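You operate a simulated robot arm through the tools that you are given. There is no shell and no other tool. Be economical: measure what you need, move in short steps, check, and stop when the job is done.

The job below is to be done with a simulated two-armed robot. You get a single attempt, and the scene is never put back.

JOB
Hold the steel pan on the top of the sample table steady with one hand, lift the brass plate out of it with the other and set it down on the top of the sample table.
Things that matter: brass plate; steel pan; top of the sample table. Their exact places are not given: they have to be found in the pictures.

Only the result counts: the job must be done as asked and must still hold three seconds after the hand-in. Knocking over, shifting, dropping, spilling or breaking anything else fails it.

ROBOT AND FRAMES
Two 6-joint arms with two-finger parallel grippers on one trunk, on a base that drives. Base frame: it is fixed to the floor where the robot stands at the start and does not move with it; the origin is under the middle of the robot, x ahead of it, y to its left, z up; the surface under the hand at the start is at about z = 800. Readings come in mm, rad, newtons and seconds.
The left shoulder is at the start at [60, 187, 1122], the right one opposite. With the tool pointing down near the work surface each hand reaches from about 220 to 620 mm from the robot's upright axis, wherever it stands, measured 20 degrees to its own side. Places, roughly: brass plate (5x4x3 cm) [500, 100, 800]; top of the sample table [500, -100, 800]. Payload 1.57 kg a hand.
The tool frame of a hand sits at the grasp point between the pads (the TCP): z along the fingers, y along the line on which they close. The tips reach 30 mm beyond it. The gripper opens to 110 mm. The fingers are 24 mm wide and 12 mm thick; the gripper's body (48 by 112 mm) begins 78 mm behind the TCP.
Orientation is that of the tool frame in the base frame, as a unit quaternion [x, y, z, w]. With the fingers straight down and closing along the base's y, the tool's x points along the base's -x, its y along +y and its z along -z.

CONTROLS
- The arms move only by the tool send_rows. It takes "left_targets", "right_targets" or both (then of equal length, played together; a hand with none holds still); each is a list of rows, each an object of numbers (a shift or turn left out is 0, a gripper value left out holds the last): "tx", "ty", "tz": the shift along the tool's x, y, z in units of 200 mm (1.0 is 200 mm); "rx", "ry", "rz": the turn, a rotation vector about the tool's x, y, z in units of 60 degrees (1.0 is 60 degrees). In form: [{"tx": .., "ty": .., "tz": .., "rx": .., "ry": .., "rz": ..}, ...]. A call has 1 to 10 rows; each row is the pose to reach, as a shift and turn from the pose commanded when the call began, along the tool's axes at that moment. "left_gripper" and "right_gripper" are, for a hand that has rows, the closure, from 0 (fully open) to 1 (shut), set as the call begins (left out, the last holds). A call with a number of a shift or a turn outside -1 to 1 is refused whole. A row lasts 0.2 s, in which the tool goes at most 50 mm and 0.15 rad; a call with a longer step from one row to the next is refused whole, and so is a gripper value outside its range. A pose out of reach is approached as far as the arm can. The call stops where the force on the tool passes 40 N (or 10 N more than at its start, if that is more) or the arm is blocked; 0.2 s more then pass. The fingers move at their own pace (about 153 mm/s each) and stop on an object; they squeeze with about 32 N. The grip force told is the motor's: it shows also when the fingers shut on nothing. Time passes only in rows, and 0.2 s behind the last, so rows that repeat a pose let the fingers close. The reply holds the time, the measured pose of the TCP, the force on the tool along the base axes, the opening and the grip force, in the units named above and with some noise, with the torque about the TCP (base axes, N m) and any sound that the robot's microphone picked up.
- Cameras (640 x 400 px; columns grow to the right, rows downward): "scene" is now at [0.6, 18.1, 1648.5]; the picture's right is [0.29, -0.96, 0.00], its down [-0.86, -0.26, -0.45] and it looks along [0.43, 0.13, -0.89] (base axes); focal length 265 px, centre (320, 200). "left" rides on the left gripper at [70, -16, -141] in its tool frame; the picture's right is [0.23, 0.97, 0.00], its down [-0.85, 0.20, -0.48] and it looks along [-0.47, 0.11, 0.88] (tool axes); focal length 222 px, centre (320, 200). "right" rides on the right gripper at [70, 16, -141] in its tool frame; the picture's right is [-0.23, 0.97, 0.00], its down [-0.86, -0.20, -0.48] and it looks along [-0.47, -0.11, 0.88] (tool axes); focal length 222 px, centre (320, 200).
- capture(camera): a new picture of that camera. No time passes.
- lift_body(by): slides the trunk up (or, below 0, down) by that many mm; the arms and the scene camera ride with it, the base frame stays. It gives what a move gives, with no picture.
- drive_base(legs): drives the robot by 1 to 6 legs, each [ahead, left, turn to the left] in mm, mm and rad, along the robot's own axes; the way and the turn of a leg run together, so that a leg with both is an arc; at most 1500 mm and 3.142 rad a leg. The arms and the cameras ride along, it lands a little off, and it stops where it bumps. It gives what a move gives.
- head_to(pan, tilt): turns the head with the scene camera to pan (to the left, within 1.501 rad either way) and tilt (down, from -0.506 to 1.204), counted from straight ahead of the robot. It gives what a move gives.
- probe_pixels(camera, pixels): for up to 12 pixels [column, row] of the newest picture of that camera ("zoom" is the newest enlarged one), the place [x, y, z] in the base frame of the surface seen there, good to about 3 mm. No time passes.
- enlarge(camera, box): a new picture of the part [left, top, right, bottom] of that camera's present view, enlarged. No time passes.
- finish_job(): hands the job in; it is judged then, once.

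Work in short steps. Measure before you move; look again where a grasp or a placing could have gone wrong, and mend it. You have 80 turns and 70 pictures in all, those below and enlarged ones among them. Open the grippers and draw the arms clear of the work before you hand the job in, unless the task says otherwise; then end with one line.

The tools are called after "Request:" by a JSON object that holds its "method" and its "body". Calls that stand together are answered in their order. send_rows: Moves the arms, as the interface text tells. Its arguments: {"type":"object","properties":{"left_targets":{"type":"array"},"left_gripper":{"type":"number"},"right_targets":{"type":"array"},"right_gripper":{"type":"number"}},"required":[]} The other tools are called the same way: lift_body (by) slides the trunk up or down; drive_base (legs) drives the base; head_to (pan, tilt) turns the head that bears the scene camera; capture (camera) takes a picture; probe_pixels (camera, pixels) gives the place of the surface under pixels of a picture; enlarge (camera, box) takes an enlarged picture of a part of a camera's view; finish_job () hands the job in.

At the start:

```text
clock: 0.0
left_ee_pos: [345.5, 418.0, 1080.8]
left_tcp_rot: [-0.001, 1.0, -0.001, 0.0]
left_contact_force: [-0.3, 0.2, -0.4]
left_wrist_torque: [0.0, 0.0, -0.04]
left_width: 110.1
left_grip_force: 0.1
right_ee_pos: [344.0, 20.2, 1034.1]
right_tcp_rot: [0.0, 1.0, 0.0, 0.0]
right_contact_force: [0.4, -0.2, 0.0]
right_wrist_torque: [-0.01, 0.0, 0.01]
right_width: 110.1
right_grip_force: 0.1
trunk travel left (down, up): [-750.0, 240.0]
robot x, y, heading: [1.2, 0.9, 0.005]
head pan, tilt: [0.293, 1.107]
```

scene: 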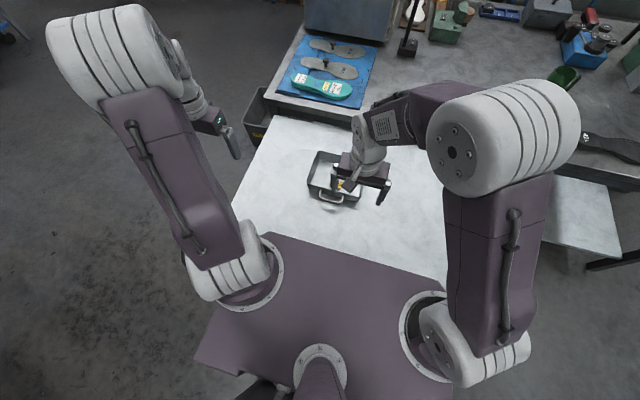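
right: 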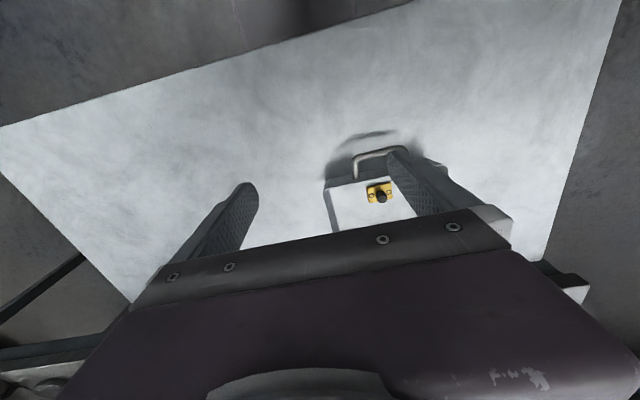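
left: 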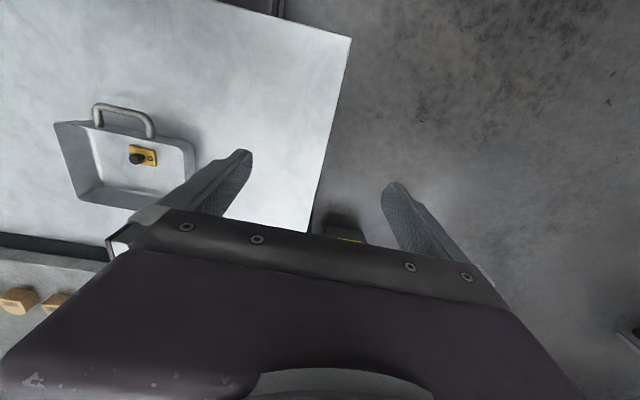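

The left picture shows the pan with its handle at (125,115) and the brass plate with a knob at (140,157). I probe these points and enlarge that area.

Request:
{"method": "probe_pixels", "body": {"camera": "left", "pixels": [[137, 158], [150, 158], [130, 150], [155, 163], [99, 118], [125, 107], [151, 130], [56, 124], [194, 148], [78, 198], [110, 170], [240, 180]]}}

Request:
{"method": "enlarge", "body": {"camera": "left", "box": [40, 80, 220, 220]}}

Request:
{"method": "enlarge", "body": {"camera": "scene", "box": [240, 100, 440, 240]}}

```text
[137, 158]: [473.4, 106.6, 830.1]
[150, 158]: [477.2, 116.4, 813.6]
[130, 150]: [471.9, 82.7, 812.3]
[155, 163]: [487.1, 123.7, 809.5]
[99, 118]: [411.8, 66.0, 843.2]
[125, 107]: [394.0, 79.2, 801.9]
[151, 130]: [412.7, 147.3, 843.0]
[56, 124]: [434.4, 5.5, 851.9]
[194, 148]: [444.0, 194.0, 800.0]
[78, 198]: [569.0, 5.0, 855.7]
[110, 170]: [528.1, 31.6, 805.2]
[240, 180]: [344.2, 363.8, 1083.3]
```

```text
2.86 times, centred on (130, 150) of left
```

zoom: 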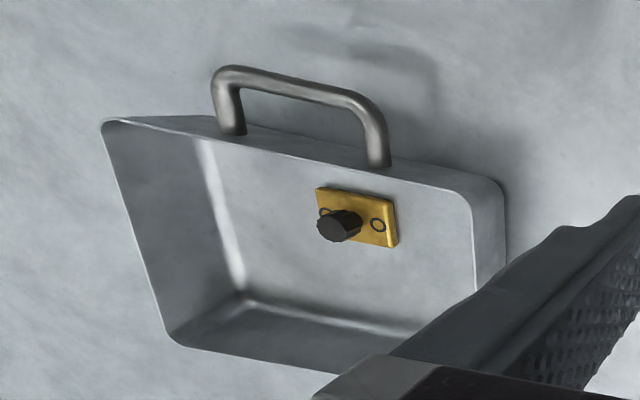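

```text
2.86 times, centred on (340, 170) of scene
```

zoom: 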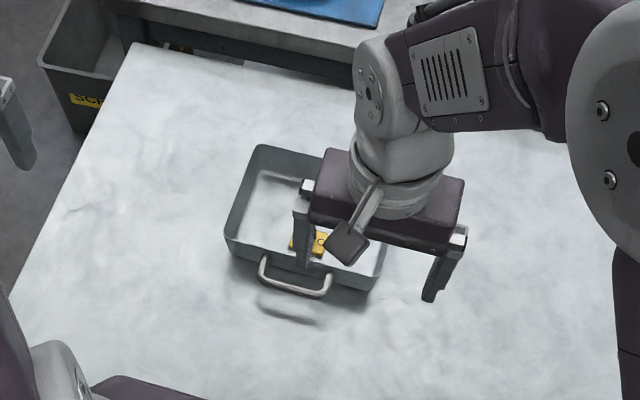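

The pan's rim sits at about z 853, its handle is toward the robot, and the plate is near (475,103) with a knob on top. I move the right arm aside in −y so I can see the whole pan.

Request:
{"method": "send_rows", "body": {"right_targets": [{"ty": -0.25}, {"ty": -0.5}, {"ty": -0.75}, {"ty": -0.85}]}}

Request:
{"method": "enlarge", "body": {"camera": "scene", "box": [270, 120, 400, 220]}}

```text
clock: 1.0
left_ee_pos: [345.8, 417.8, 1079.6]
left_tcp_rot: [0.0, 1.0, 0.0, 0.001]
left_contact_force: [-0.2, -0.8, 0.3]
left_wrist_torque: [-0.02, 0.0, 0.02]
left_width: 110.0
left_grip_force: 0.1
right_ee_pos: [339.8, -152.9, 1032.2]
right_tcp_rot: [0.0, 1.0, 0.0, 0.0]
right_contact_force: [-0.5, -0.4, -0.1]
right_wrist_torque: [0.01, 0.0, 0.01]
right_width: 110.0
right_grip_force: 0.0
trunk travel left (down, up): [-750.0, 240.0]
robot x, y, heading: [1.8, 1.1, -0.002]
head pan, tilt: [0.293, 1.107]
```

```text
4.00 times, centred on (335, 170) of scene
```

zoom: 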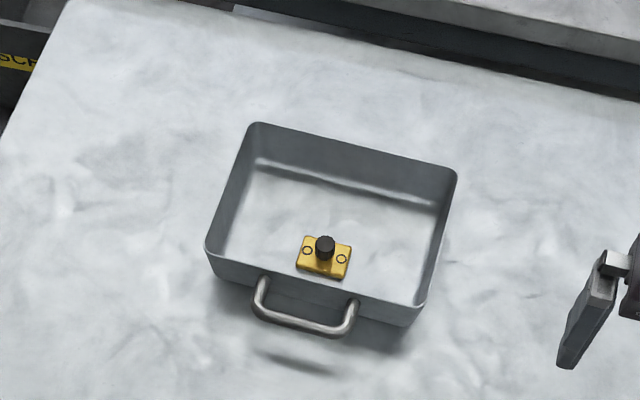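

Now the whole pan is visible. I probe the rim corners, the handle, the plate and the knob.

Request:
{"method": "probe_pixels", "body": {"camera": "zoom", "pixels": [[207, 247], [251, 125], [453, 173], [416, 308], [231, 185], [308, 331], [330, 241], [307, 238], [349, 247], [297, 265], [342, 277], [340, 210]]}}

Request:
{"method": "probe_pixels", "body": {"camera": "left", "pixels": [[172, 140], [176, 141], [188, 146], [192, 147], [110, 103], [105, 104], [137, 108]]}}

```text
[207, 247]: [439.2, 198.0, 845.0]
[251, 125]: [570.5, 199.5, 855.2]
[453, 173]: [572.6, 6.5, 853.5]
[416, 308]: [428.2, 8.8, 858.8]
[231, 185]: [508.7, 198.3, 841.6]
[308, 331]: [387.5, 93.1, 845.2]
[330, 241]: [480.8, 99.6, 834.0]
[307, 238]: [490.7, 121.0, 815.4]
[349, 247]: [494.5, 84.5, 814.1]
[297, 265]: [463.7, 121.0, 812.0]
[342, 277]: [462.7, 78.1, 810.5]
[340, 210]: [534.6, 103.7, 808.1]
```

```text
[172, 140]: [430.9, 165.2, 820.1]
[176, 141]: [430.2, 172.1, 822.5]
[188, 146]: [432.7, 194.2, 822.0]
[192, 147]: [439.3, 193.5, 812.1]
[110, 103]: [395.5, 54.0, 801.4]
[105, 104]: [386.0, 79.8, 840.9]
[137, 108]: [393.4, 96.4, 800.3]
```

Measurements: the pan spans x 430–574 and y 5–200 with the rim at z≈853; the knob is at (477,100) with its top at z≈833. The left hand will clamp the left wall (y≈198) at x≈520. The right hand will turn 90° and take the knob closing along x. I start both approaches.

Request:
{"method": "send_rows", "body": {"left_targets": [{"tx": -0.17, "ty": -0.15}, {"tx": -0.34, "ty": -0.3}, {"tx": -0.51, "ty": -0.45}, {"tx": -0.68, "ty": -0.6}, {"tx": -0.8, "ty": -0.75}, {"tx": -0.87, "ty": -0.95}], "left_gripper": 0.5, "right_targets": [{"rz": -0.14}, {"rz": -0.28}, {"rz": -0.42}, {"rz": -0.56}, {"rz": -0.7}, {"rz": -0.84}], "right_gripper": 0.6}}

```text
clock: 2.4
left_ee_pos: [518.2, 229.3, 1079.1]
left_tcp_rot: [-0.001, 1.0, 0.001, 0.0]
left_contact_force: [-0.6, -0.6, -0.4]
left_wrist_torque: [0.0, 0.01, -0.04]
left_width: 55.0
left_grip_force: 0.0
right_ee_pos: [343.4, -150.8, 1033.9]
right_tcp_rot: [-0.427, 0.904, 0.0, 0.0]
right_contact_force: [-0.4, -0.4, 0.0]
right_wrist_torque: [-0.03, 0.01, -0.04]
right_width: 44.0
right_grip_force: 0.1
trunk travel left (down, up): [-750.0, 240.0]
robot x, y, heading: [2.4, -2.3, -0.001]
head pan, tilt: [0.293, 1.107]
```

Both readings are as planned. I finish the right hand's turn and bring the left hand over the wall, down to about z 930.

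Request:
{"method": "send_rows", "body": {"left_targets": [{"ty": -0.08, "tz": 0.15}, {"ty": -0.156, "tz": 0.35}, {"ty": -0.156, "tz": 0.55}, {"ty": -0.156, "tz": 0.75}, {"ty": -0.156, "tz": 0.75}], "right_targets": [{"rz": -0.14}, {"rz": -0.28}, {"rz": -0.42}, {"rz": -0.56}, {"rz": -0.66}]}}

Request:
{"method": "capture", "body": {"camera": "left"}}

Request:
{"method": "capture", "body": {"camera": "scene"}}

```text
clock: 3.6
left_ee_pos: [519.9, 195.9, 929.5]
left_tcp_rot: [0.0, 1.0, 0.0, 0.001]
left_contact_force: [-0.2, 0.4, 0.7]
left_wrist_torque: [0.01, -0.02, 0.03]
left_width: 55.0
left_grip_force: 0.1
right_ee_pos: [343.2, -149.0, 1036.6]
right_tcp_rot: [0.708, -0.707, 0.0, 0.0]
right_contact_force: [-0.3, -0.2, 0.9]
right_wrist_torque: [-0.01, -0.03, 0.03]
right_width: 43.8
right_grip_force: 0.1
trunk travel left (down, up): [-750.0, 240.0]
robot x, y, heading: [1.5, 1.0, -0.002]
head pan, tilt: [0.293, 1.107]
```

```text
63 pictures are left
```

left: 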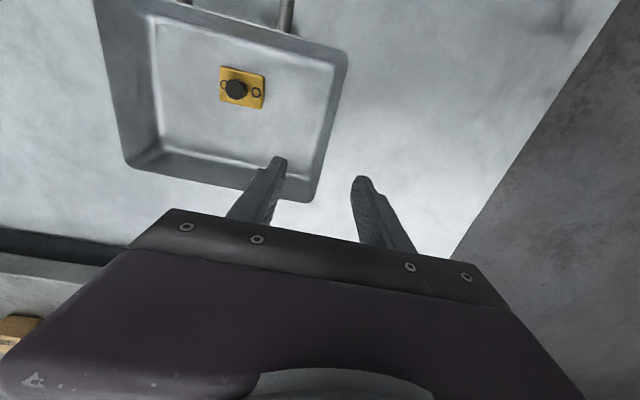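

```text
62 pictures are left
```

scene: 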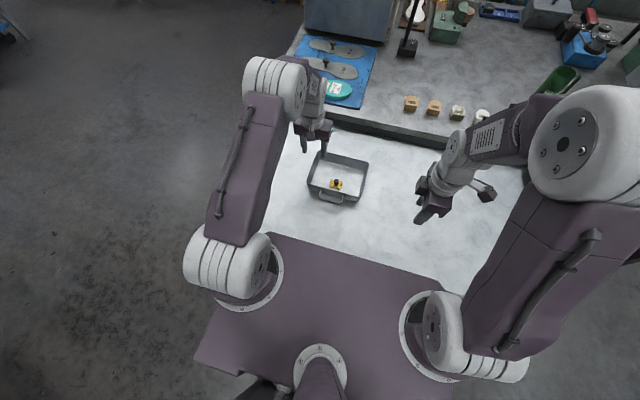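

The left fingers straddle the left wall, seen at about (325,150). I probe the rim there and the knob again before descending.

Request:
{"method": "probe_pixels", "body": {"camera": "left", "pixels": [[322, 150], [326, 150], [330, 130], [316, 180], [321, 150], [236, 87], [230, 88], [242, 86], [236, 81], [236, 95], [222, 72], [261, 107]]}}

```text
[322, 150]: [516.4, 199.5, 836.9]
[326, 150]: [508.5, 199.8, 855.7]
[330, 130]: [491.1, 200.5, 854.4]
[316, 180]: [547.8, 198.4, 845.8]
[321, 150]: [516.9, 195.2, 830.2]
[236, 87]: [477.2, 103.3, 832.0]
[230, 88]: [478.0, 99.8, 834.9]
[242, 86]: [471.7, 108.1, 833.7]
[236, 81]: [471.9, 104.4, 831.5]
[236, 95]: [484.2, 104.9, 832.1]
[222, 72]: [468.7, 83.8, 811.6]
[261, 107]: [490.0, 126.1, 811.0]
```

The wall is at y≈198.5 and the knob at about (478,103). I lower the left hand to z≈843, tips about 10 mm above the pan floor, without closing yet.

Request:
{"method": "send_rows", "body": {"left_targets": [{"ty": 0.012, "tz": 0.15}, {"ty": 0.012, "tz": 0.3}, {"ty": 0.012, "tz": 0.4}, {"ty": 0.012, "tz": 0.43}, {"ty": 0.012, "tz": 0.43}]}}

Request:
{"method": "capture", "body": {"camera": "left"}}

```text
clock: 4.8
left_ee_pos: [519.1, 198.0, 843.0]
left_tcp_rot: [0.0, 1.0, 0.0, -0.001]
left_contact_force: [-0.6, 1.0, -0.5]
left_wrist_torque: [0.0, -0.01, -0.02]
left_width: 54.8
left_grip_force: 0.0
right_ee_pos: [343.5, -150.2, 1035.4]
right_tcp_rot: [-0.707, 0.707, -0.001, 0.0]
right_contact_force: [0.3, -0.3, 0.8]
right_wrist_torque: [0.0, 0.02, -0.01]
right_width: 44.2
right_grip_force: 0.1
trunk travel left (down, up): [-750.0, 240.0]
robot x, y, heading: [1.2, 0.6, -0.002]
head pan, tilt: [0.293, 1.107]
```

```text
61 pictures are left
```

left: 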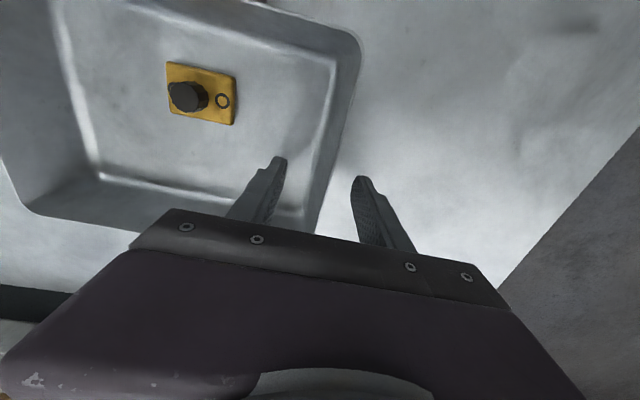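

The wall sits between the fingers with no contact force, so I close the left gripper on it.

Request:
{"method": "send_rows", "body": {"left_targets": [{}, {}, {}], "left_gripper": 1.0}}

Request:
{"method": "capture", "body": {"camera": "left"}}

```text
clock: 5.6
left_ee_pos: [519.1, 198.2, 844.3]
left_tcp_rot: [0.0, 1.0, 0.0, 0.001]
left_contact_force: [-0.5, -1.4, 4.0]
left_wrist_torque: [-1.12, 0.16, -0.21]
left_width: 7.0
left_grip_force: 26.4
right_ee_pos: [342.7, -150.1, 1034.6]
right_tcp_rot: [0.707, -0.707, 0.0, 0.001]
right_contact_force: [1.1, 0.2, 0.1]
right_wrist_torque: [0.02, 0.02, 0.03]
right_width: 44.0
right_grip_force: 0.0
trunk travel left (down, up): [-750.0, 240.0]
robot x, y, heading: [1.0, 1.7, 0.003]
head pan, tilt: [0.293, 1.107]
```

```text
60 pictures are left
```

left: 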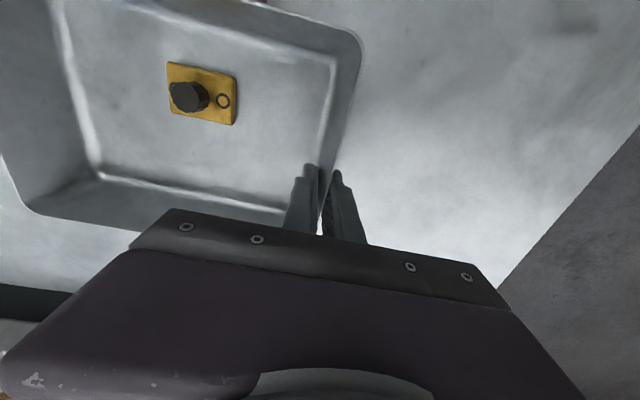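

The pan wall is clamped (7 mm, 26 N) and the pan did not move. I bring the right hand most of the way toward the knob, staying high.

Request:
{"method": "send_rows", "body": {"right_targets": [{"tx": -0.16, "ty": -0.135}, {"tx": -0.32, "ty": -0.27}, {"tx": -0.48, "ty": -0.405}, {"tx": -0.64, "ty": -0.54}, {"tx": -0.8, "ty": -0.675}, {"tx": -0.9, "ty": -0.675, "tz": 0.1}, {"tx": -0.9, "ty": -0.675, "tz": 0.1}]}}

Request:
{"method": "capture", "body": {"camera": "scene"}}

Request:
{"method": "capture", "body": {"camera": "right"}}

```text
clock: 7.2
left_ee_pos: [518.9, 198.3, 845.0]
left_tcp_rot: [0.0, 1.0, 0.001, 0.001]
left_contact_force: [-0.5, 0.9, 4.0]
left_wrist_torque: [-1.05, 0.07, 0.14]
left_width: 6.7
left_grip_force: 26.0
right_ee_pos: [477.0, 32.7, 1016.2]
right_tcp_rot: [0.707, -0.707, 0.001, 0.0]
right_contact_force: [-0.4, 0.6, 1.0]
right_wrist_torque: [0.0, -0.01, 0.0]
right_width: 43.9
right_grip_force: 0.1
trunk travel left (down, up): [-750.0, 240.0]
robot x, y, heading: [2.5, -3.6, 0.001]
head pan, tilt: [0.293, 1.107]
```

```text
59 pictures are left
```

scene: 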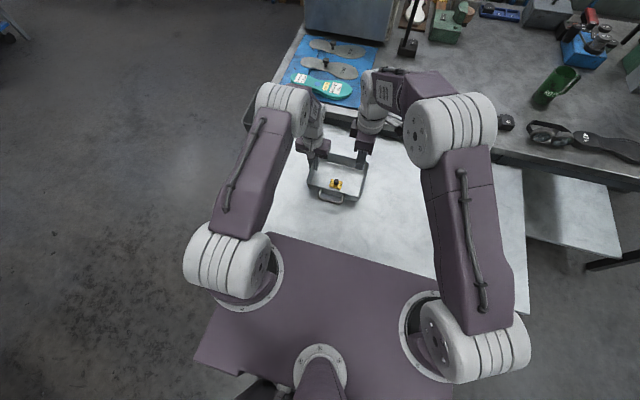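

```text
58 pictures are left
```

right: 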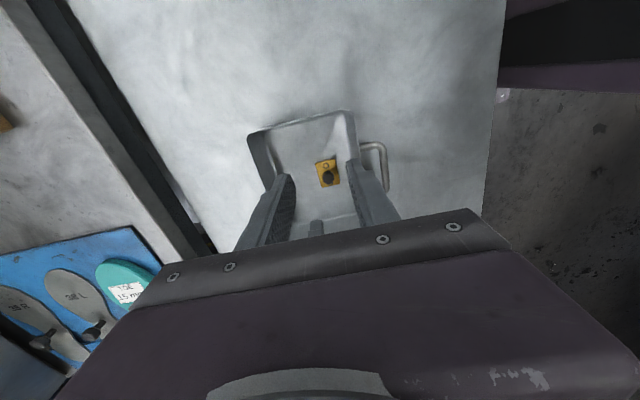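

The right hand is clear of the left and the knob shows between its fingers at (328,177). I shift +y over the knob, then lower to about z 930.

Request:
{"method": "send_rows", "body": {"right_targets": [{"tx": -0.15}, {"tx": -0.25}, {"tx": -0.35}, {"tx": -0.35, "ty": -0.005, "tz": 0.15}, {"tx": -0.35, "ty": -0.005, "tz": 0.3}, {"tx": -0.35, "ty": -0.005, "tz": 0.43}, {"tx": -0.35, "ty": -0.005, "tz": 0.43}]}}

Request:
{"method": "capture", "body": {"camera": "right"}}

Request:
{"method": "enlarge", "body": {"camera": "scene", "box": [260, 90, 420, 220]}}

Request:
{"method": "capture", "body": {"camera": "left"}}

```text
clock: 8.8
left_ee_pos: [519.6, 199.1, 843.4]
left_tcp_rot: [0.0, 1.0, 0.0, 0.001]
left_contact_force: [0.1, 0.2, 3.1]
left_wrist_torque: [-1.09, 0.01, 0.24]
left_width: 6.8
left_grip_force: 26.3
right_ee_pos: [480.2, 99.1, 931.1]
right_tcp_rot: [-0.707, 0.707, 0.0, 0.001]
right_contact_force: [-0.7, -0.7, 0.1]
right_wrist_torque: [0.03, 0.02, -0.02]
right_width: 44.2
right_grip_force: 0.0
trunk travel left (down, up): [-750.0, 240.0]
robot x, y, heading: [0.1, 5.0, 0.004]
head pan, tilt: [0.293, 1.107]
```

```text
57 pictures are left
```

right: 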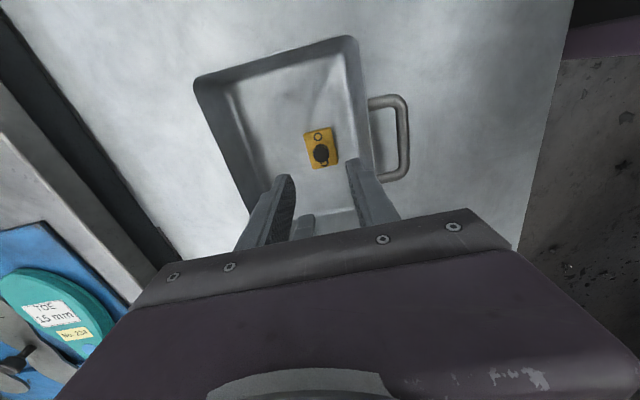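

```text
3.08 times, centred on (340, 155) of scene
```

zoom: 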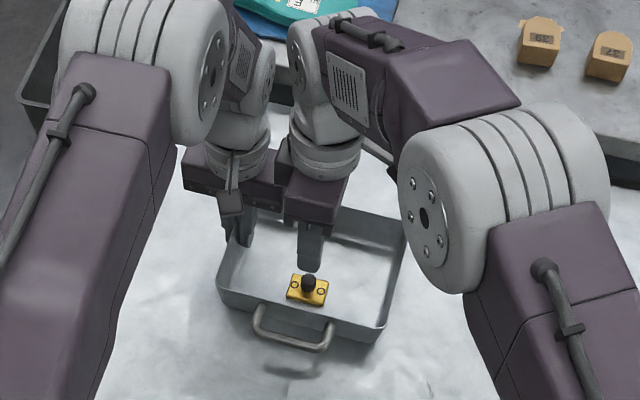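

```text
55 pictures are left
```

left: 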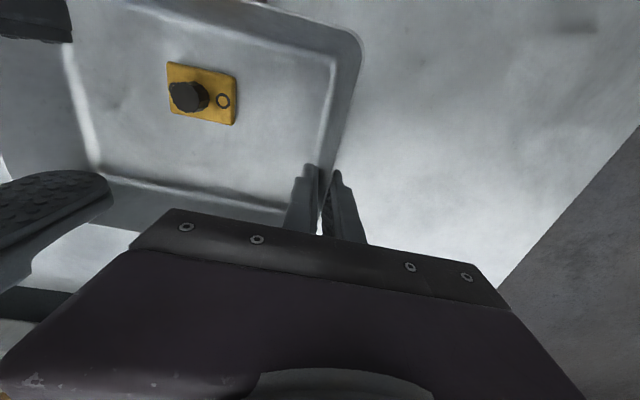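

The grippers stay clear of each other and the knob shows at (320,155) in the right picture. I probe it for fine centring.

Request:
{"method": "probe_pixels", "body": {"camera": "right", "pixels": [[314, 152], [327, 151], [320, 148], [321, 158], [321, 153], [304, 134], [330, 128], [337, 162], [312, 168]]}}

Request:
{"method": "enlarge", "body": {"camera": "right", "box": [270, 100, 370, 190]}}

Request:
{"method": "probe_pixels", "body": {"camera": "left", "pixels": [[177, 95], [184, 84], [184, 107], [192, 96], [172, 94], [202, 105], [236, 78], [232, 124], [168, 63]]}}

```text
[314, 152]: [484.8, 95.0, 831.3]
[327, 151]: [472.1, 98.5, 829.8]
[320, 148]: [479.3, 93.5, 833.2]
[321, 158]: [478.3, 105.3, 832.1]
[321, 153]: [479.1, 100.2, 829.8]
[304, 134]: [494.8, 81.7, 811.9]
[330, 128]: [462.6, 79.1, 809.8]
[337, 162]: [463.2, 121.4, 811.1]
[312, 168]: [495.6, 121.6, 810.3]
```

```text
4.44 times, centred on (320, 145) of right
```

zoom: 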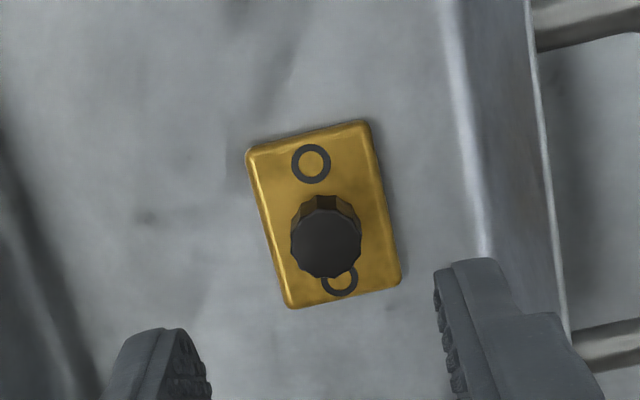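

```text
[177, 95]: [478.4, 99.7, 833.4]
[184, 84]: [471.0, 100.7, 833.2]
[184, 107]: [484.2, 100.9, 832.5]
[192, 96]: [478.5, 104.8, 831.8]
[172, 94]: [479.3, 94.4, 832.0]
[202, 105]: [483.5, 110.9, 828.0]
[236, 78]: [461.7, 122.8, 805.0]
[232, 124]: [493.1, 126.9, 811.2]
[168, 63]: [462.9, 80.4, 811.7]
```

The knob is centred at (478.5,101) with its top at z 832, and the plate's top is at z 811. I lower the right hand so its tips stop around z 816.

Request:
{"method": "send_rows", "body": {"right_targets": [{"tx": -0.008, "tz": 0.15}, {"tx": -0.008, "tz": 0.28}, {"tx": -0.008, "tz": 0.38}, {"tx": -0.008, "tz": 0.42}, {"tx": -0.008, "tz": 0.42}]}}

Request:
{"method": "capture", "body": {"camera": "right"}}

Request:
{"method": "capture", "body": {"camera": "left"}}

```text
clock: 10.0
left_ee_pos: [520.0, 198.1, 843.7]
left_tcp_rot: [0.0, 1.0, 0.001, 0.0]
left_contact_force: [3.5, 0.4, 1.4]
left_wrist_torque: [-0.99, 0.14, 0.37]
left_width: 6.8
left_grip_force: 26.4
right_ee_pos: [480.1, 102.3, 846.0]
right_tcp_rot: [-0.707, 0.707, 0.001, 0.0]
right_contact_force: [-2.6, 0.6, 1.5]
right_wrist_torque: [0.02, -0.34, 0.12]
right_width: 44.0
right_grip_force: 0.0
trunk travel left (down, up): [-750.0, 240.0]
robot x, y, heading: [4.5, 1.3, -0.001]
head pan, tilt: [0.293, 1.107]
```

```text
53 pictures are left
```

right: 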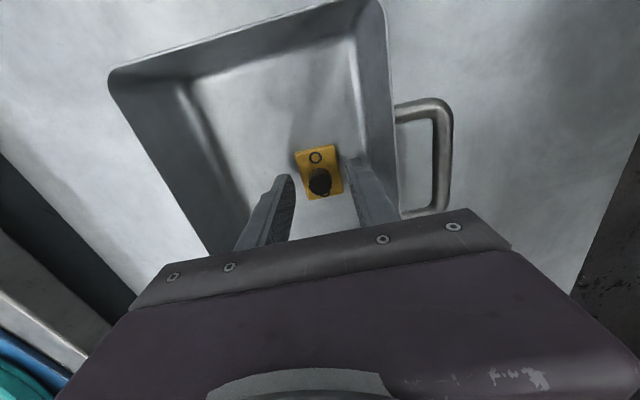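

```text
52 pictures are left
```

left: 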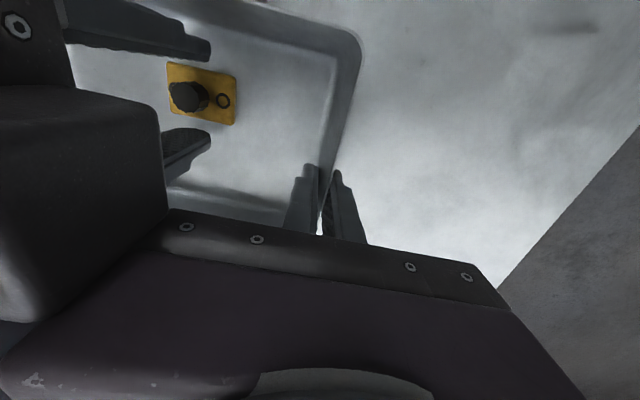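

The fingers straddle the knob, though a force of about 3 N suggests the near finger brushes the pan wall. Closing will draw it away, so I close on the knob.

Request:
{"method": "send_rows", "body": {"right_targets": [{}, {}, {}], "right_gripper": 1.0}}

Request:
{"method": "capture", "body": {"camera": "left"}}

```text
clock: 10.8
left_ee_pos: [520.1, 198.6, 844.5]
left_tcp_rot: [0.0, 1.0, 0.0, 0.0]
left_contact_force: [5.4, -1.7, 2.4]
left_wrist_torque: [-0.88, 0.63, 0.2]
left_width: 6.7
left_grip_force: 26.1
right_ee_pos: [479.8, 102.0, 846.2]
right_tcp_rot: [0.708, -0.706, 0.0, 0.001]
right_contact_force: [-7.6, 1.1, -0.2]
right_wrist_torque: [-0.11, -0.7, 0.3]
right_width: 16.5
right_grip_force: 31.4
trunk travel left (down, up): [-750.0, 240.0]
robot x, y, heading: [0.9, 0.9, -0.003]
head pan, tilt: [0.293, 1.107]
```

```text
51 pictures are left
```

left: 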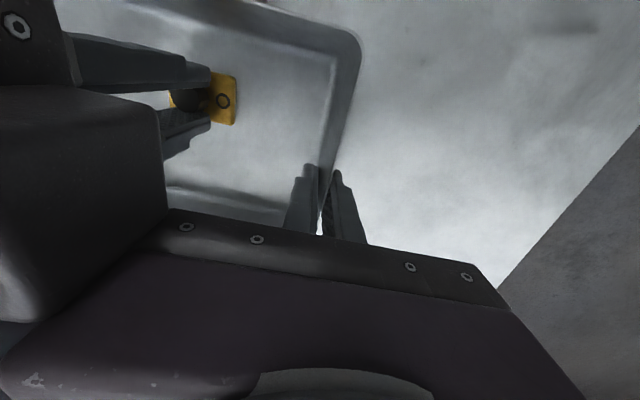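

The knob is gripped (16.5 mm, 31 N), but a side load of about 8 N along x has appeared. I look at the scene to check whether the grippers touch.

Request:
{"method": "enlarge", "body": {"camera": "scene", "box": [280, 100, 390, 190]}}

```text
4.44 times, centred on (335, 145) of scene
```

zoom: 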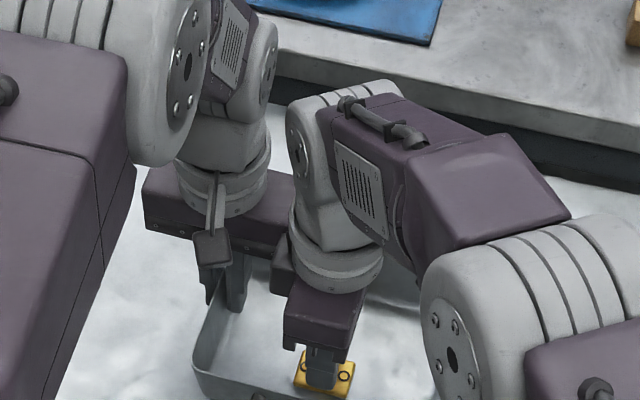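

The wrists look very close, and both that and an off-centre grip would load the hand in −x. I ease the right hand 1.5 mm toward −x to relieve it.

Request:
{"method": "send_rows", "body": {"right_targets": [{"ty": 0.008}, {"ty": 0.008}]}}

```text
clock: 11.4
left_ee_pos: [519.6, 198.1, 843.4]
left_tcp_rot: [0.0, 1.0, 0.0, 0.001]
left_contact_force: [1.1, -0.5, 2.5]
left_wrist_torque: [-1.13, -0.4, 0.37]
left_width: 7.0
left_grip_force: 26.4
right_ee_pos: [477.4, 101.7, 845.0]
right_tcp_rot: [0.708, -0.707, 0.0, 0.0]
right_contact_force: [0.5, -1.0, 1.0]
right_wrist_torque: [-0.05, 0.01, -0.02]
right_width: 16.4
right_grip_force: 31.9
trunk travel left (down, up): [-750.0, 240.0]
robot x, y, heading: [0.5, 0.7, -0.005]
head pan, tilt: [0.293, 1.107]
```

The side load is gone. I lift the plate gently, 20 mm first.

Request:
{"method": "send_rows", "body": {"right_targets": [{"tz": -0.02}, {"tz": -0.05}, {"tz": -0.1}, {"tz": -0.1}]}}

Request:
{"method": "capture", "body": {"camera": "left"}}

Request:
{"method": "capture", "body": {"camera": "right"}}

```text
clock: 12.4
left_ee_pos: [519.5, 199.5, 843.8]
left_tcp_rot: [0.0, 1.0, 0.0, 0.0]
left_contact_force: [2.2, 0.6, 4.0]
left_wrist_torque: [-1.12, -0.06, 0.32]
left_width: 6.7
left_grip_force: 26.5
right_ee_pos: [475.7, 100.8, 865.6]
right_tcp_rot: [-0.707, 0.708, 0.0, 0.0]
right_contact_force: [-0.4, -0.9, -0.8]
right_wrist_torque: [-0.03, 0.0, 0.04]
right_width: 16.5
right_grip_force: 31.4
trunk travel left (down, up): [-750.0, 240.0]
robot x, y, heading: [2.7, -2.4, -0.004]
head pan, tilt: [0.293, 1.107]
```

```text
49 pictures are left
```

left: 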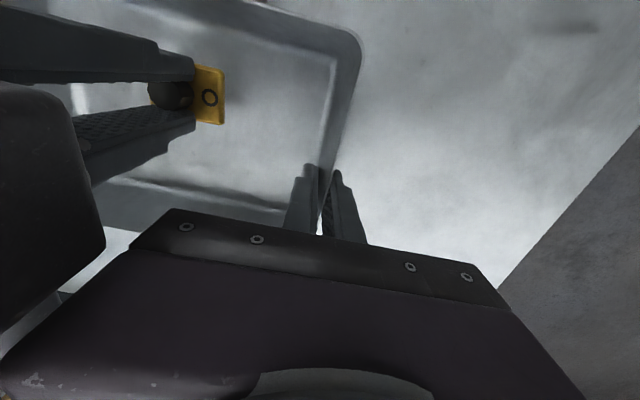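

```text
48 pictures are left
```

right: 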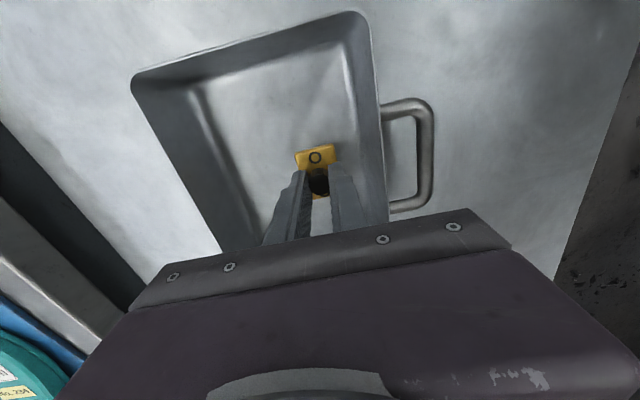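

The plate came up level with the knob and the pan stayed put. I lift another 95 mm, then carry it toward −y over the free table.

Request:
{"method": "send_rows", "body": {"right_targets": [{"tz": -0.16}, {"tz": -0.32}, {"tz": -0.47}, {"tx": 0.18, "tz": -0.47}, {"tx": 0.38, "tz": -0.47}, {"tx": 0.58, "tz": -0.47}, {"tx": 0.78, "ty": 0.05, "tz": -0.47}, {"tx": 0.95, "ty": 0.1, "tz": -0.47}, {"tx": 1.0, "ty": 0.1, "tz": -0.47}, {"tx": 1.0, "ty": 0.1, "tz": -0.47}]}}

Request:
{"method": "capture", "body": {"camera": "right"}}

Request:
{"method": "enlarge", "body": {"camera": "scene", "box": [260, 100, 540, 260]}}

```text
clock: 14.6
left_ee_pos: [519.7, 199.0, 844.5]
left_tcp_rot: [0.0, 1.0, 0.0, 0.001]
left_contact_force: [-1.3, 0.4, 3.8]
left_wrist_torque: [-1.08, 0.06, 0.19]
left_width: 6.9
left_grip_force: 26.3
right_ee_pos: [455.6, -102.1, 959.0]
right_tcp_rot: [-0.707, 0.707, -0.001, 0.0]
right_contact_force: [0.2, 0.1, 0.0]
right_wrist_torque: [-0.02, -0.04, -0.02]
right_width: 16.2
right_grip_force: 31.5
trunk travel left (down, up): [-750.0, 240.0]
robot x, y, heading: [0.2, -0.8, -0.003]
head pan, tilt: [0.293, 1.107]
```

```text
47 pictures are left
```

right: 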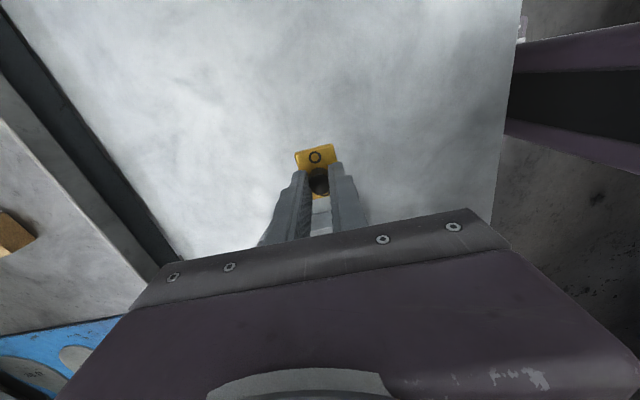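

```text
2.29 times, centred on (400, 180) of scene
```

zoom: 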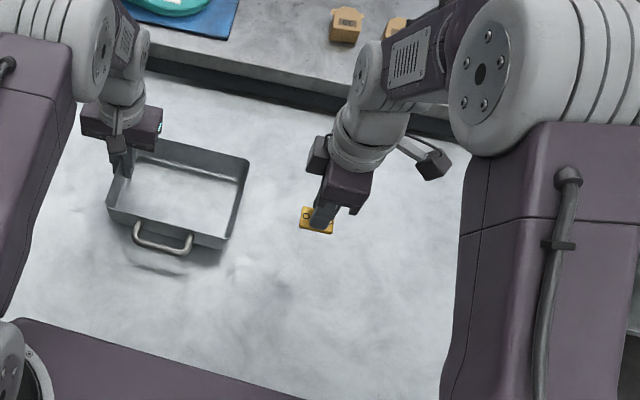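

The plate is held over clear table at (456,-102). I check the table height there, then lower to just above it.

Request:
{"method": "probe_pixels", "body": {"camera": "right", "pixels": [[280, 140], [350, 130], [310, 120]]}}

Request:
{"method": "send_rows", "body": {"right_targets": [{"tz": 0.2}, {"tz": 0.4}, {"tz": 0.5}, {"tz": 0.55}, {"tz": 0.56}, {"tz": 0.56}]}}

Request:
{"method": "capture", "body": {"camera": "right"}}

```text
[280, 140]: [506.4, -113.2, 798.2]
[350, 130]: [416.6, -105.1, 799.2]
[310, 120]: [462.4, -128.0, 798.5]
```

```text
clock: 16.0
left_ee_pos: [518.6, 198.9, 844.1]
left_tcp_rot: [0.0, 1.0, 0.001, 0.0]
left_contact_force: [-0.3, -0.1, 3.7]
left_wrist_torque: [-1.11, 0.04, -0.2]
left_width: 6.8
left_grip_force: 26.5
right_ee_pos: [456.3, -97.9, 847.2]
right_tcp_rot: [0.707, -0.707, 0.0, 0.0]
right_contact_force: [0.3, -0.3, 0.1]
right_wrist_torque: [0.02, 0.03, -0.03]
right_width: 16.8
right_grip_force: 31.6
trunk travel left (down, up): [-750.0, 240.0]
robot x, y, heading: [-2.4, 0.1, -0.002]
head pan, tilt: [0.293, 1.107]
```

```text
45 pictures are left
```

right: 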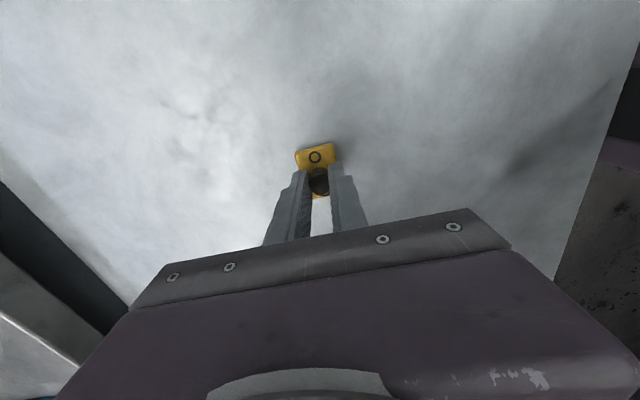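

No contact yet at z 847. I creep down 4 mm in small steps and watch the force.

Request:
{"method": "send_rows", "body": {"right_targets": [{"tz": 0.007}, {"tz": 0.014}, {"tz": 0.02}, {"tz": 0.02}]}}

```text
clock: 17.0
left_ee_pos: [518.9, 199.0, 843.9]
left_tcp_rot: [0.001, 1.0, 0.0, -0.001]
left_contact_force: [-1.1, -0.1, 3.5]
left_wrist_torque: [-1.07, 0.05, -0.24]
left_width: 6.8
left_grip_force: 25.7
right_ee_pos: [457.6, -99.2, 843.2]
right_tcp_rot: [0.707, -0.707, 0.0, -0.001]
right_contact_force: [-0.9, -0.2, -1.0]
right_wrist_torque: [-0.03, -0.04, 0.02]
right_width: 16.4
right_grip_force: 32.0
trunk travel left (down, up): [-750.0, 240.0]
robot x, y, heading: [-2.2, -0.3, 0.003]
head pan, tilt: [0.293, 1.107]
```

Still no contact, so I creep on by another 2 mm.

Request:
{"method": "send_rows", "body": {"right_targets": [{"tz": 0.005}, {"tz": 0.01}, {"tz": 0.01}]}}

```text
clock: 17.8
left_ee_pos: [519.7, 198.8, 844.8]
left_tcp_rot: [-0.001, 1.0, 0.0, 0.001]
left_contact_force: [2.5, 2.4, 3.8]
left_wrist_torque: [-1.13, 0.52, 0.32]
left_width: 6.5
left_grip_force: 26.6
right_ee_pos: [457.3, -97.6, 842.5]
right_tcp_rot: [-0.707, 0.707, -0.001, 0.001]
right_contact_force: [0.9, -5.9, 19.0]
right_wrist_torque: [-0.36, 0.13, 0.01]
right_width: 16.4
right_grip_force: 32.1
trunk travel left (down, up): [-750.0, 240.0]
robot x, y, heading: [-1.2, 2.0, -0.002]
head pan, tilt: [0.293, 1.107]
```

The plate is on the table (19 N up). I back off about 1 mm to ease the load, then open the fingers.

Request:
{"method": "send_rows", "body": {"right_targets": [{"tz": -0.005}, {"tz": -0.005}]}}

Request:
{"method": "send_rows", "body": {"right_targets": [{}, {}, {}], "right_gripper": 0.5}}

Request:
{"method": "capture", "body": {"camera": "right"}}

```text
clock: 18.4
left_ee_pos: [518.7, 199.3, 843.7]
left_tcp_rot: [0.0, 1.0, 0.0, 0.001]
left_contact_force: [1.0, -0.7, 4.2]
left_wrist_torque: [-1.16, -0.07, 0.3]
left_width: 7.0
left_grip_force: 26.0
right_ee_pos: [456.8, -97.6, 842.3]
right_tcp_rot: [-0.707, 0.707, -0.001, 0.001]
right_contact_force: [4.2, -1.7, 13.5]
right_wrist_torque: [-0.08, -0.04, -0.02]
right_width: 16.1
right_grip_force: 32.1
trunk travel left (down, up): [-750.0, 240.0]
robot x, y, heading: [-0.8, 0.4, 0.006]
head pan, tilt: [0.293, 1.107]
```

```text
clock: 19.2
left_ee_pos: [519.9, 198.0, 843.2]
left_tcp_rot: [0.0, 1.0, 0.0, 0.0]
left_contact_force: [0.1, 0.3, 3.2]
left_wrist_torque: [-1.1, -0.18, 0.14]
left_width: 6.7
left_grip_force: 25.9
right_ee_pos: [457.1, -97.0, 841.4]
right_tcp_rot: [-0.707, 0.707, 0.0, 0.0]
right_contact_force: [0.2, 0.5, 0.1]
right_wrist_torque: [-0.01, -0.03, 0.02]
right_width: 54.9
right_grip_force: 0.1
trunk travel left (down, up): [-750.0, 240.0]
robot x, y, heading: [0.1, -3.5, -0.001]
head pan, tilt: [0.293, 1.107]
```

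```text
44 pictures are left
```

right: 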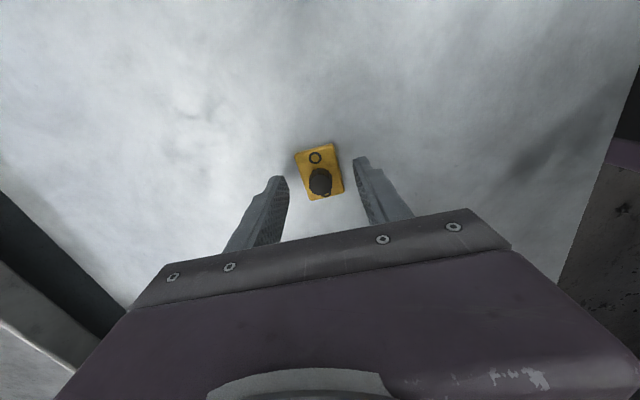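

The plate is free and flat on the table. I raise the right hand straight up, then open the left gripper to 55 mm.

Request:
{"method": "send_rows", "body": {"right_targets": [{"tz": -0.1}, {"tz": -0.3}, {"tz": -0.5}, {"tz": -0.7}, {"tz": -0.8}, {"tz": -0.8}]}}

Request:
{"method": "send_rows", "body": {"left_targets": [{}, {}, {}], "left_gripper": 0.5}}

Request:
{"method": "capture", "body": {"camera": "left"}}

```text
clock: 20.6
left_ee_pos: [519.2, 198.8, 843.7]
left_tcp_rot: [0.0, 1.0, -0.001, 0.001]
left_contact_force: [-0.7, 0.5, 4.7]
left_wrist_torque: [-1.07, 0.05, -0.3]
left_width: 6.8
left_grip_force: 25.4
right_ee_pos: [456.6, -100.7, 1003.6]
right_tcp_rot: [0.707, -0.707, 0.001, 0.0]
right_contact_force: [-0.2, 0.5, 0.3]
right_wrist_torque: [0.0, -0.01, 0.0]
right_width: 55.1
right_grip_force: 0.1
trunk travel left (down, up): [-750.0, 240.0]
robot x, y, heading: [4.0, -4.7, -0.002]
head pan, tilt: [0.293, 1.107]
```

```text
clock: 21.4
left_ee_pos: [519.6, 198.5, 843.1]
left_tcp_rot: [0.001, 1.0, 0.0, 0.001]
left_contact_force: [0.2, 0.2, 0.2]
left_wrist_torque: [-0.01, -0.01, 0.0]
left_width: 54.9
left_grip_force: 0.0
right_ee_pos: [456.6, -99.0, 1003.0]
right_tcp_rot: [0.707, -0.707, 0.0, 0.0]
right_contact_force: [0.8, 0.1, 0.6]
right_wrist_torque: [0.0, -0.02, -0.01]
right_width: 55.3
right_grip_force: 0.0
trunk travel left (down, up): [-750.0, 240.0]
robot x, y, heading: [-1.4, -1.2, 0.002]
head pan, tilt: [0.293, 1.107]
```

```text
43 pictures are left
```

left: 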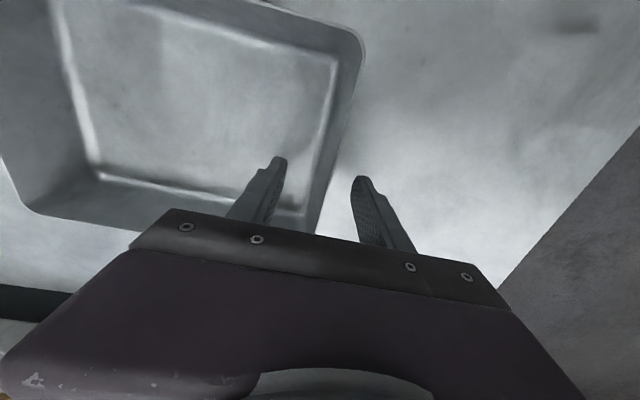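

The left fingers are clear of the wall. I raise the left hand and draw both arms clear, the left toward +y and the right back toward −x and −y.

Request:
{"method": "send_rows", "body": {"left_targets": [{"tz": -0.1}, {"tz": -0.3}, {"tz": -0.5}, {"tz": -0.7}, {"tz": -0.9}, {"tz": -0.9, "ty": 0.2}, {"tz": -0.9, "ty": 0.4}, {"tz": -0.9, "ty": 0.6}, {"tz": -0.9, "ty": 0.6}], "right_targets": [{"tz": -0.1}, {"tz": -0.15}, {"tz": -0.15, "tx": 0.15}, {"tz": -0.15, "tx": 0.3, "ty": 0.1}, {"tz": -0.15, "tx": 0.45, "ty": 0.25}, {"tz": -0.15, "tx": 0.5, "ty": 0.4}, {"tz": -0.15, "tx": 0.5, "ty": 0.5}, {"tz": -0.15, "tx": 0.5, "ty": 0.5}, {"tz": -0.15, "tx": 0.5, "ty": 0.5}]}}

Request:
{"method": "enlarge", "body": {"camera": "scene", "box": [240, 90, 520, 260]}}

```text
clock: 23.4
left_ee_pos: [523.1, 319.2, 1020.3]
left_tcp_rot: [0.0, 1.0, 0.0, 0.0]
left_contact_force: [0.3, 0.0, 1.0]
left_wrist_torque: [0.01, 0.01, 0.04]
left_width: 55.0
left_grip_force: 0.2
right_ee_pos: [357.4, -201.4, 1029.8]
right_tcp_rot: [0.708, -0.707, 0.0, 0.0]
right_contact_force: [-0.7, 0.6, -0.3]
right_wrist_torque: [0.03, 0.0, -0.02]
right_width: 55.0
right_grip_force: 0.1
trunk travel left (down, up): [-750.0, 240.0]
robot x, y, heading: [-0.5, -0.6, 0.002]
head pan, tilt: [0.293, 1.107]
```

```text
2.29 times, centred on (380, 175) of scene
```

zoom: 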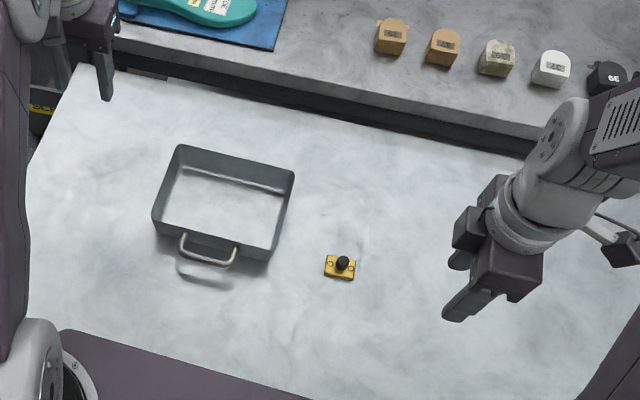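

The plate rests flat on the table at (340,267), the pan is empty and in place, and both arms are clear. I open both grippers fully.

Request:
{"method": "send_rows", "body": {"left_targets": [{}, {}], "left_gripper": 0.0, "right_targets": [{}, {}], "right_gripper": 0.0}}

Request:
{"method": "probe_pixels", "body": {"camera": "zoom", "pixels": [[155, 215], [180, 148], [292, 172], [335, 272]]}}

```text
clock: 24.0
left_ee_pos: [522.0, 317.9, 1019.7]
left_tcp_rot: [-0.001, 1.0, 0.0, 0.0]
left_contact_force: [0.5, 1.1, -0.7]
left_wrist_torque: [0.0, 0.01, 0.0]
left_width: 109.9
left_grip_force: 0.1
right_ee_pos: [357.8, -200.8, 1030.4]
right_tcp_rot: [-0.707, 0.707, 0.001, 0.0]
right_contact_force: [0.3, 0.1, 0.1]
right_wrist_torque: [0.0, 0.01, 0.0]
right_width: 110.1
right_grip_force: 0.2
trunk travel left (down, up): [-750.0, 240.0]
robot x, y, heading: [1.8, -1.5, 0.001]
head pan, tilt: [0.293, 1.107]
```

```text
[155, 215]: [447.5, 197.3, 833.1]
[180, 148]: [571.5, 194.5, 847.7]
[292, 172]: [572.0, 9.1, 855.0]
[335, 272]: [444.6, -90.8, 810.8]
```

The pan's corners match the first measurements and the plate's top is at z 811, flat on the table. I hand in the job.

Request:
{"method": "finish_job", "body": {}}

```text
The job is handed in.
```

The left hand held the pan steady while the right hand lifted the brass plate out and set it flat on the sample table; the pan did not shift, and both arms are clear with grippers open.
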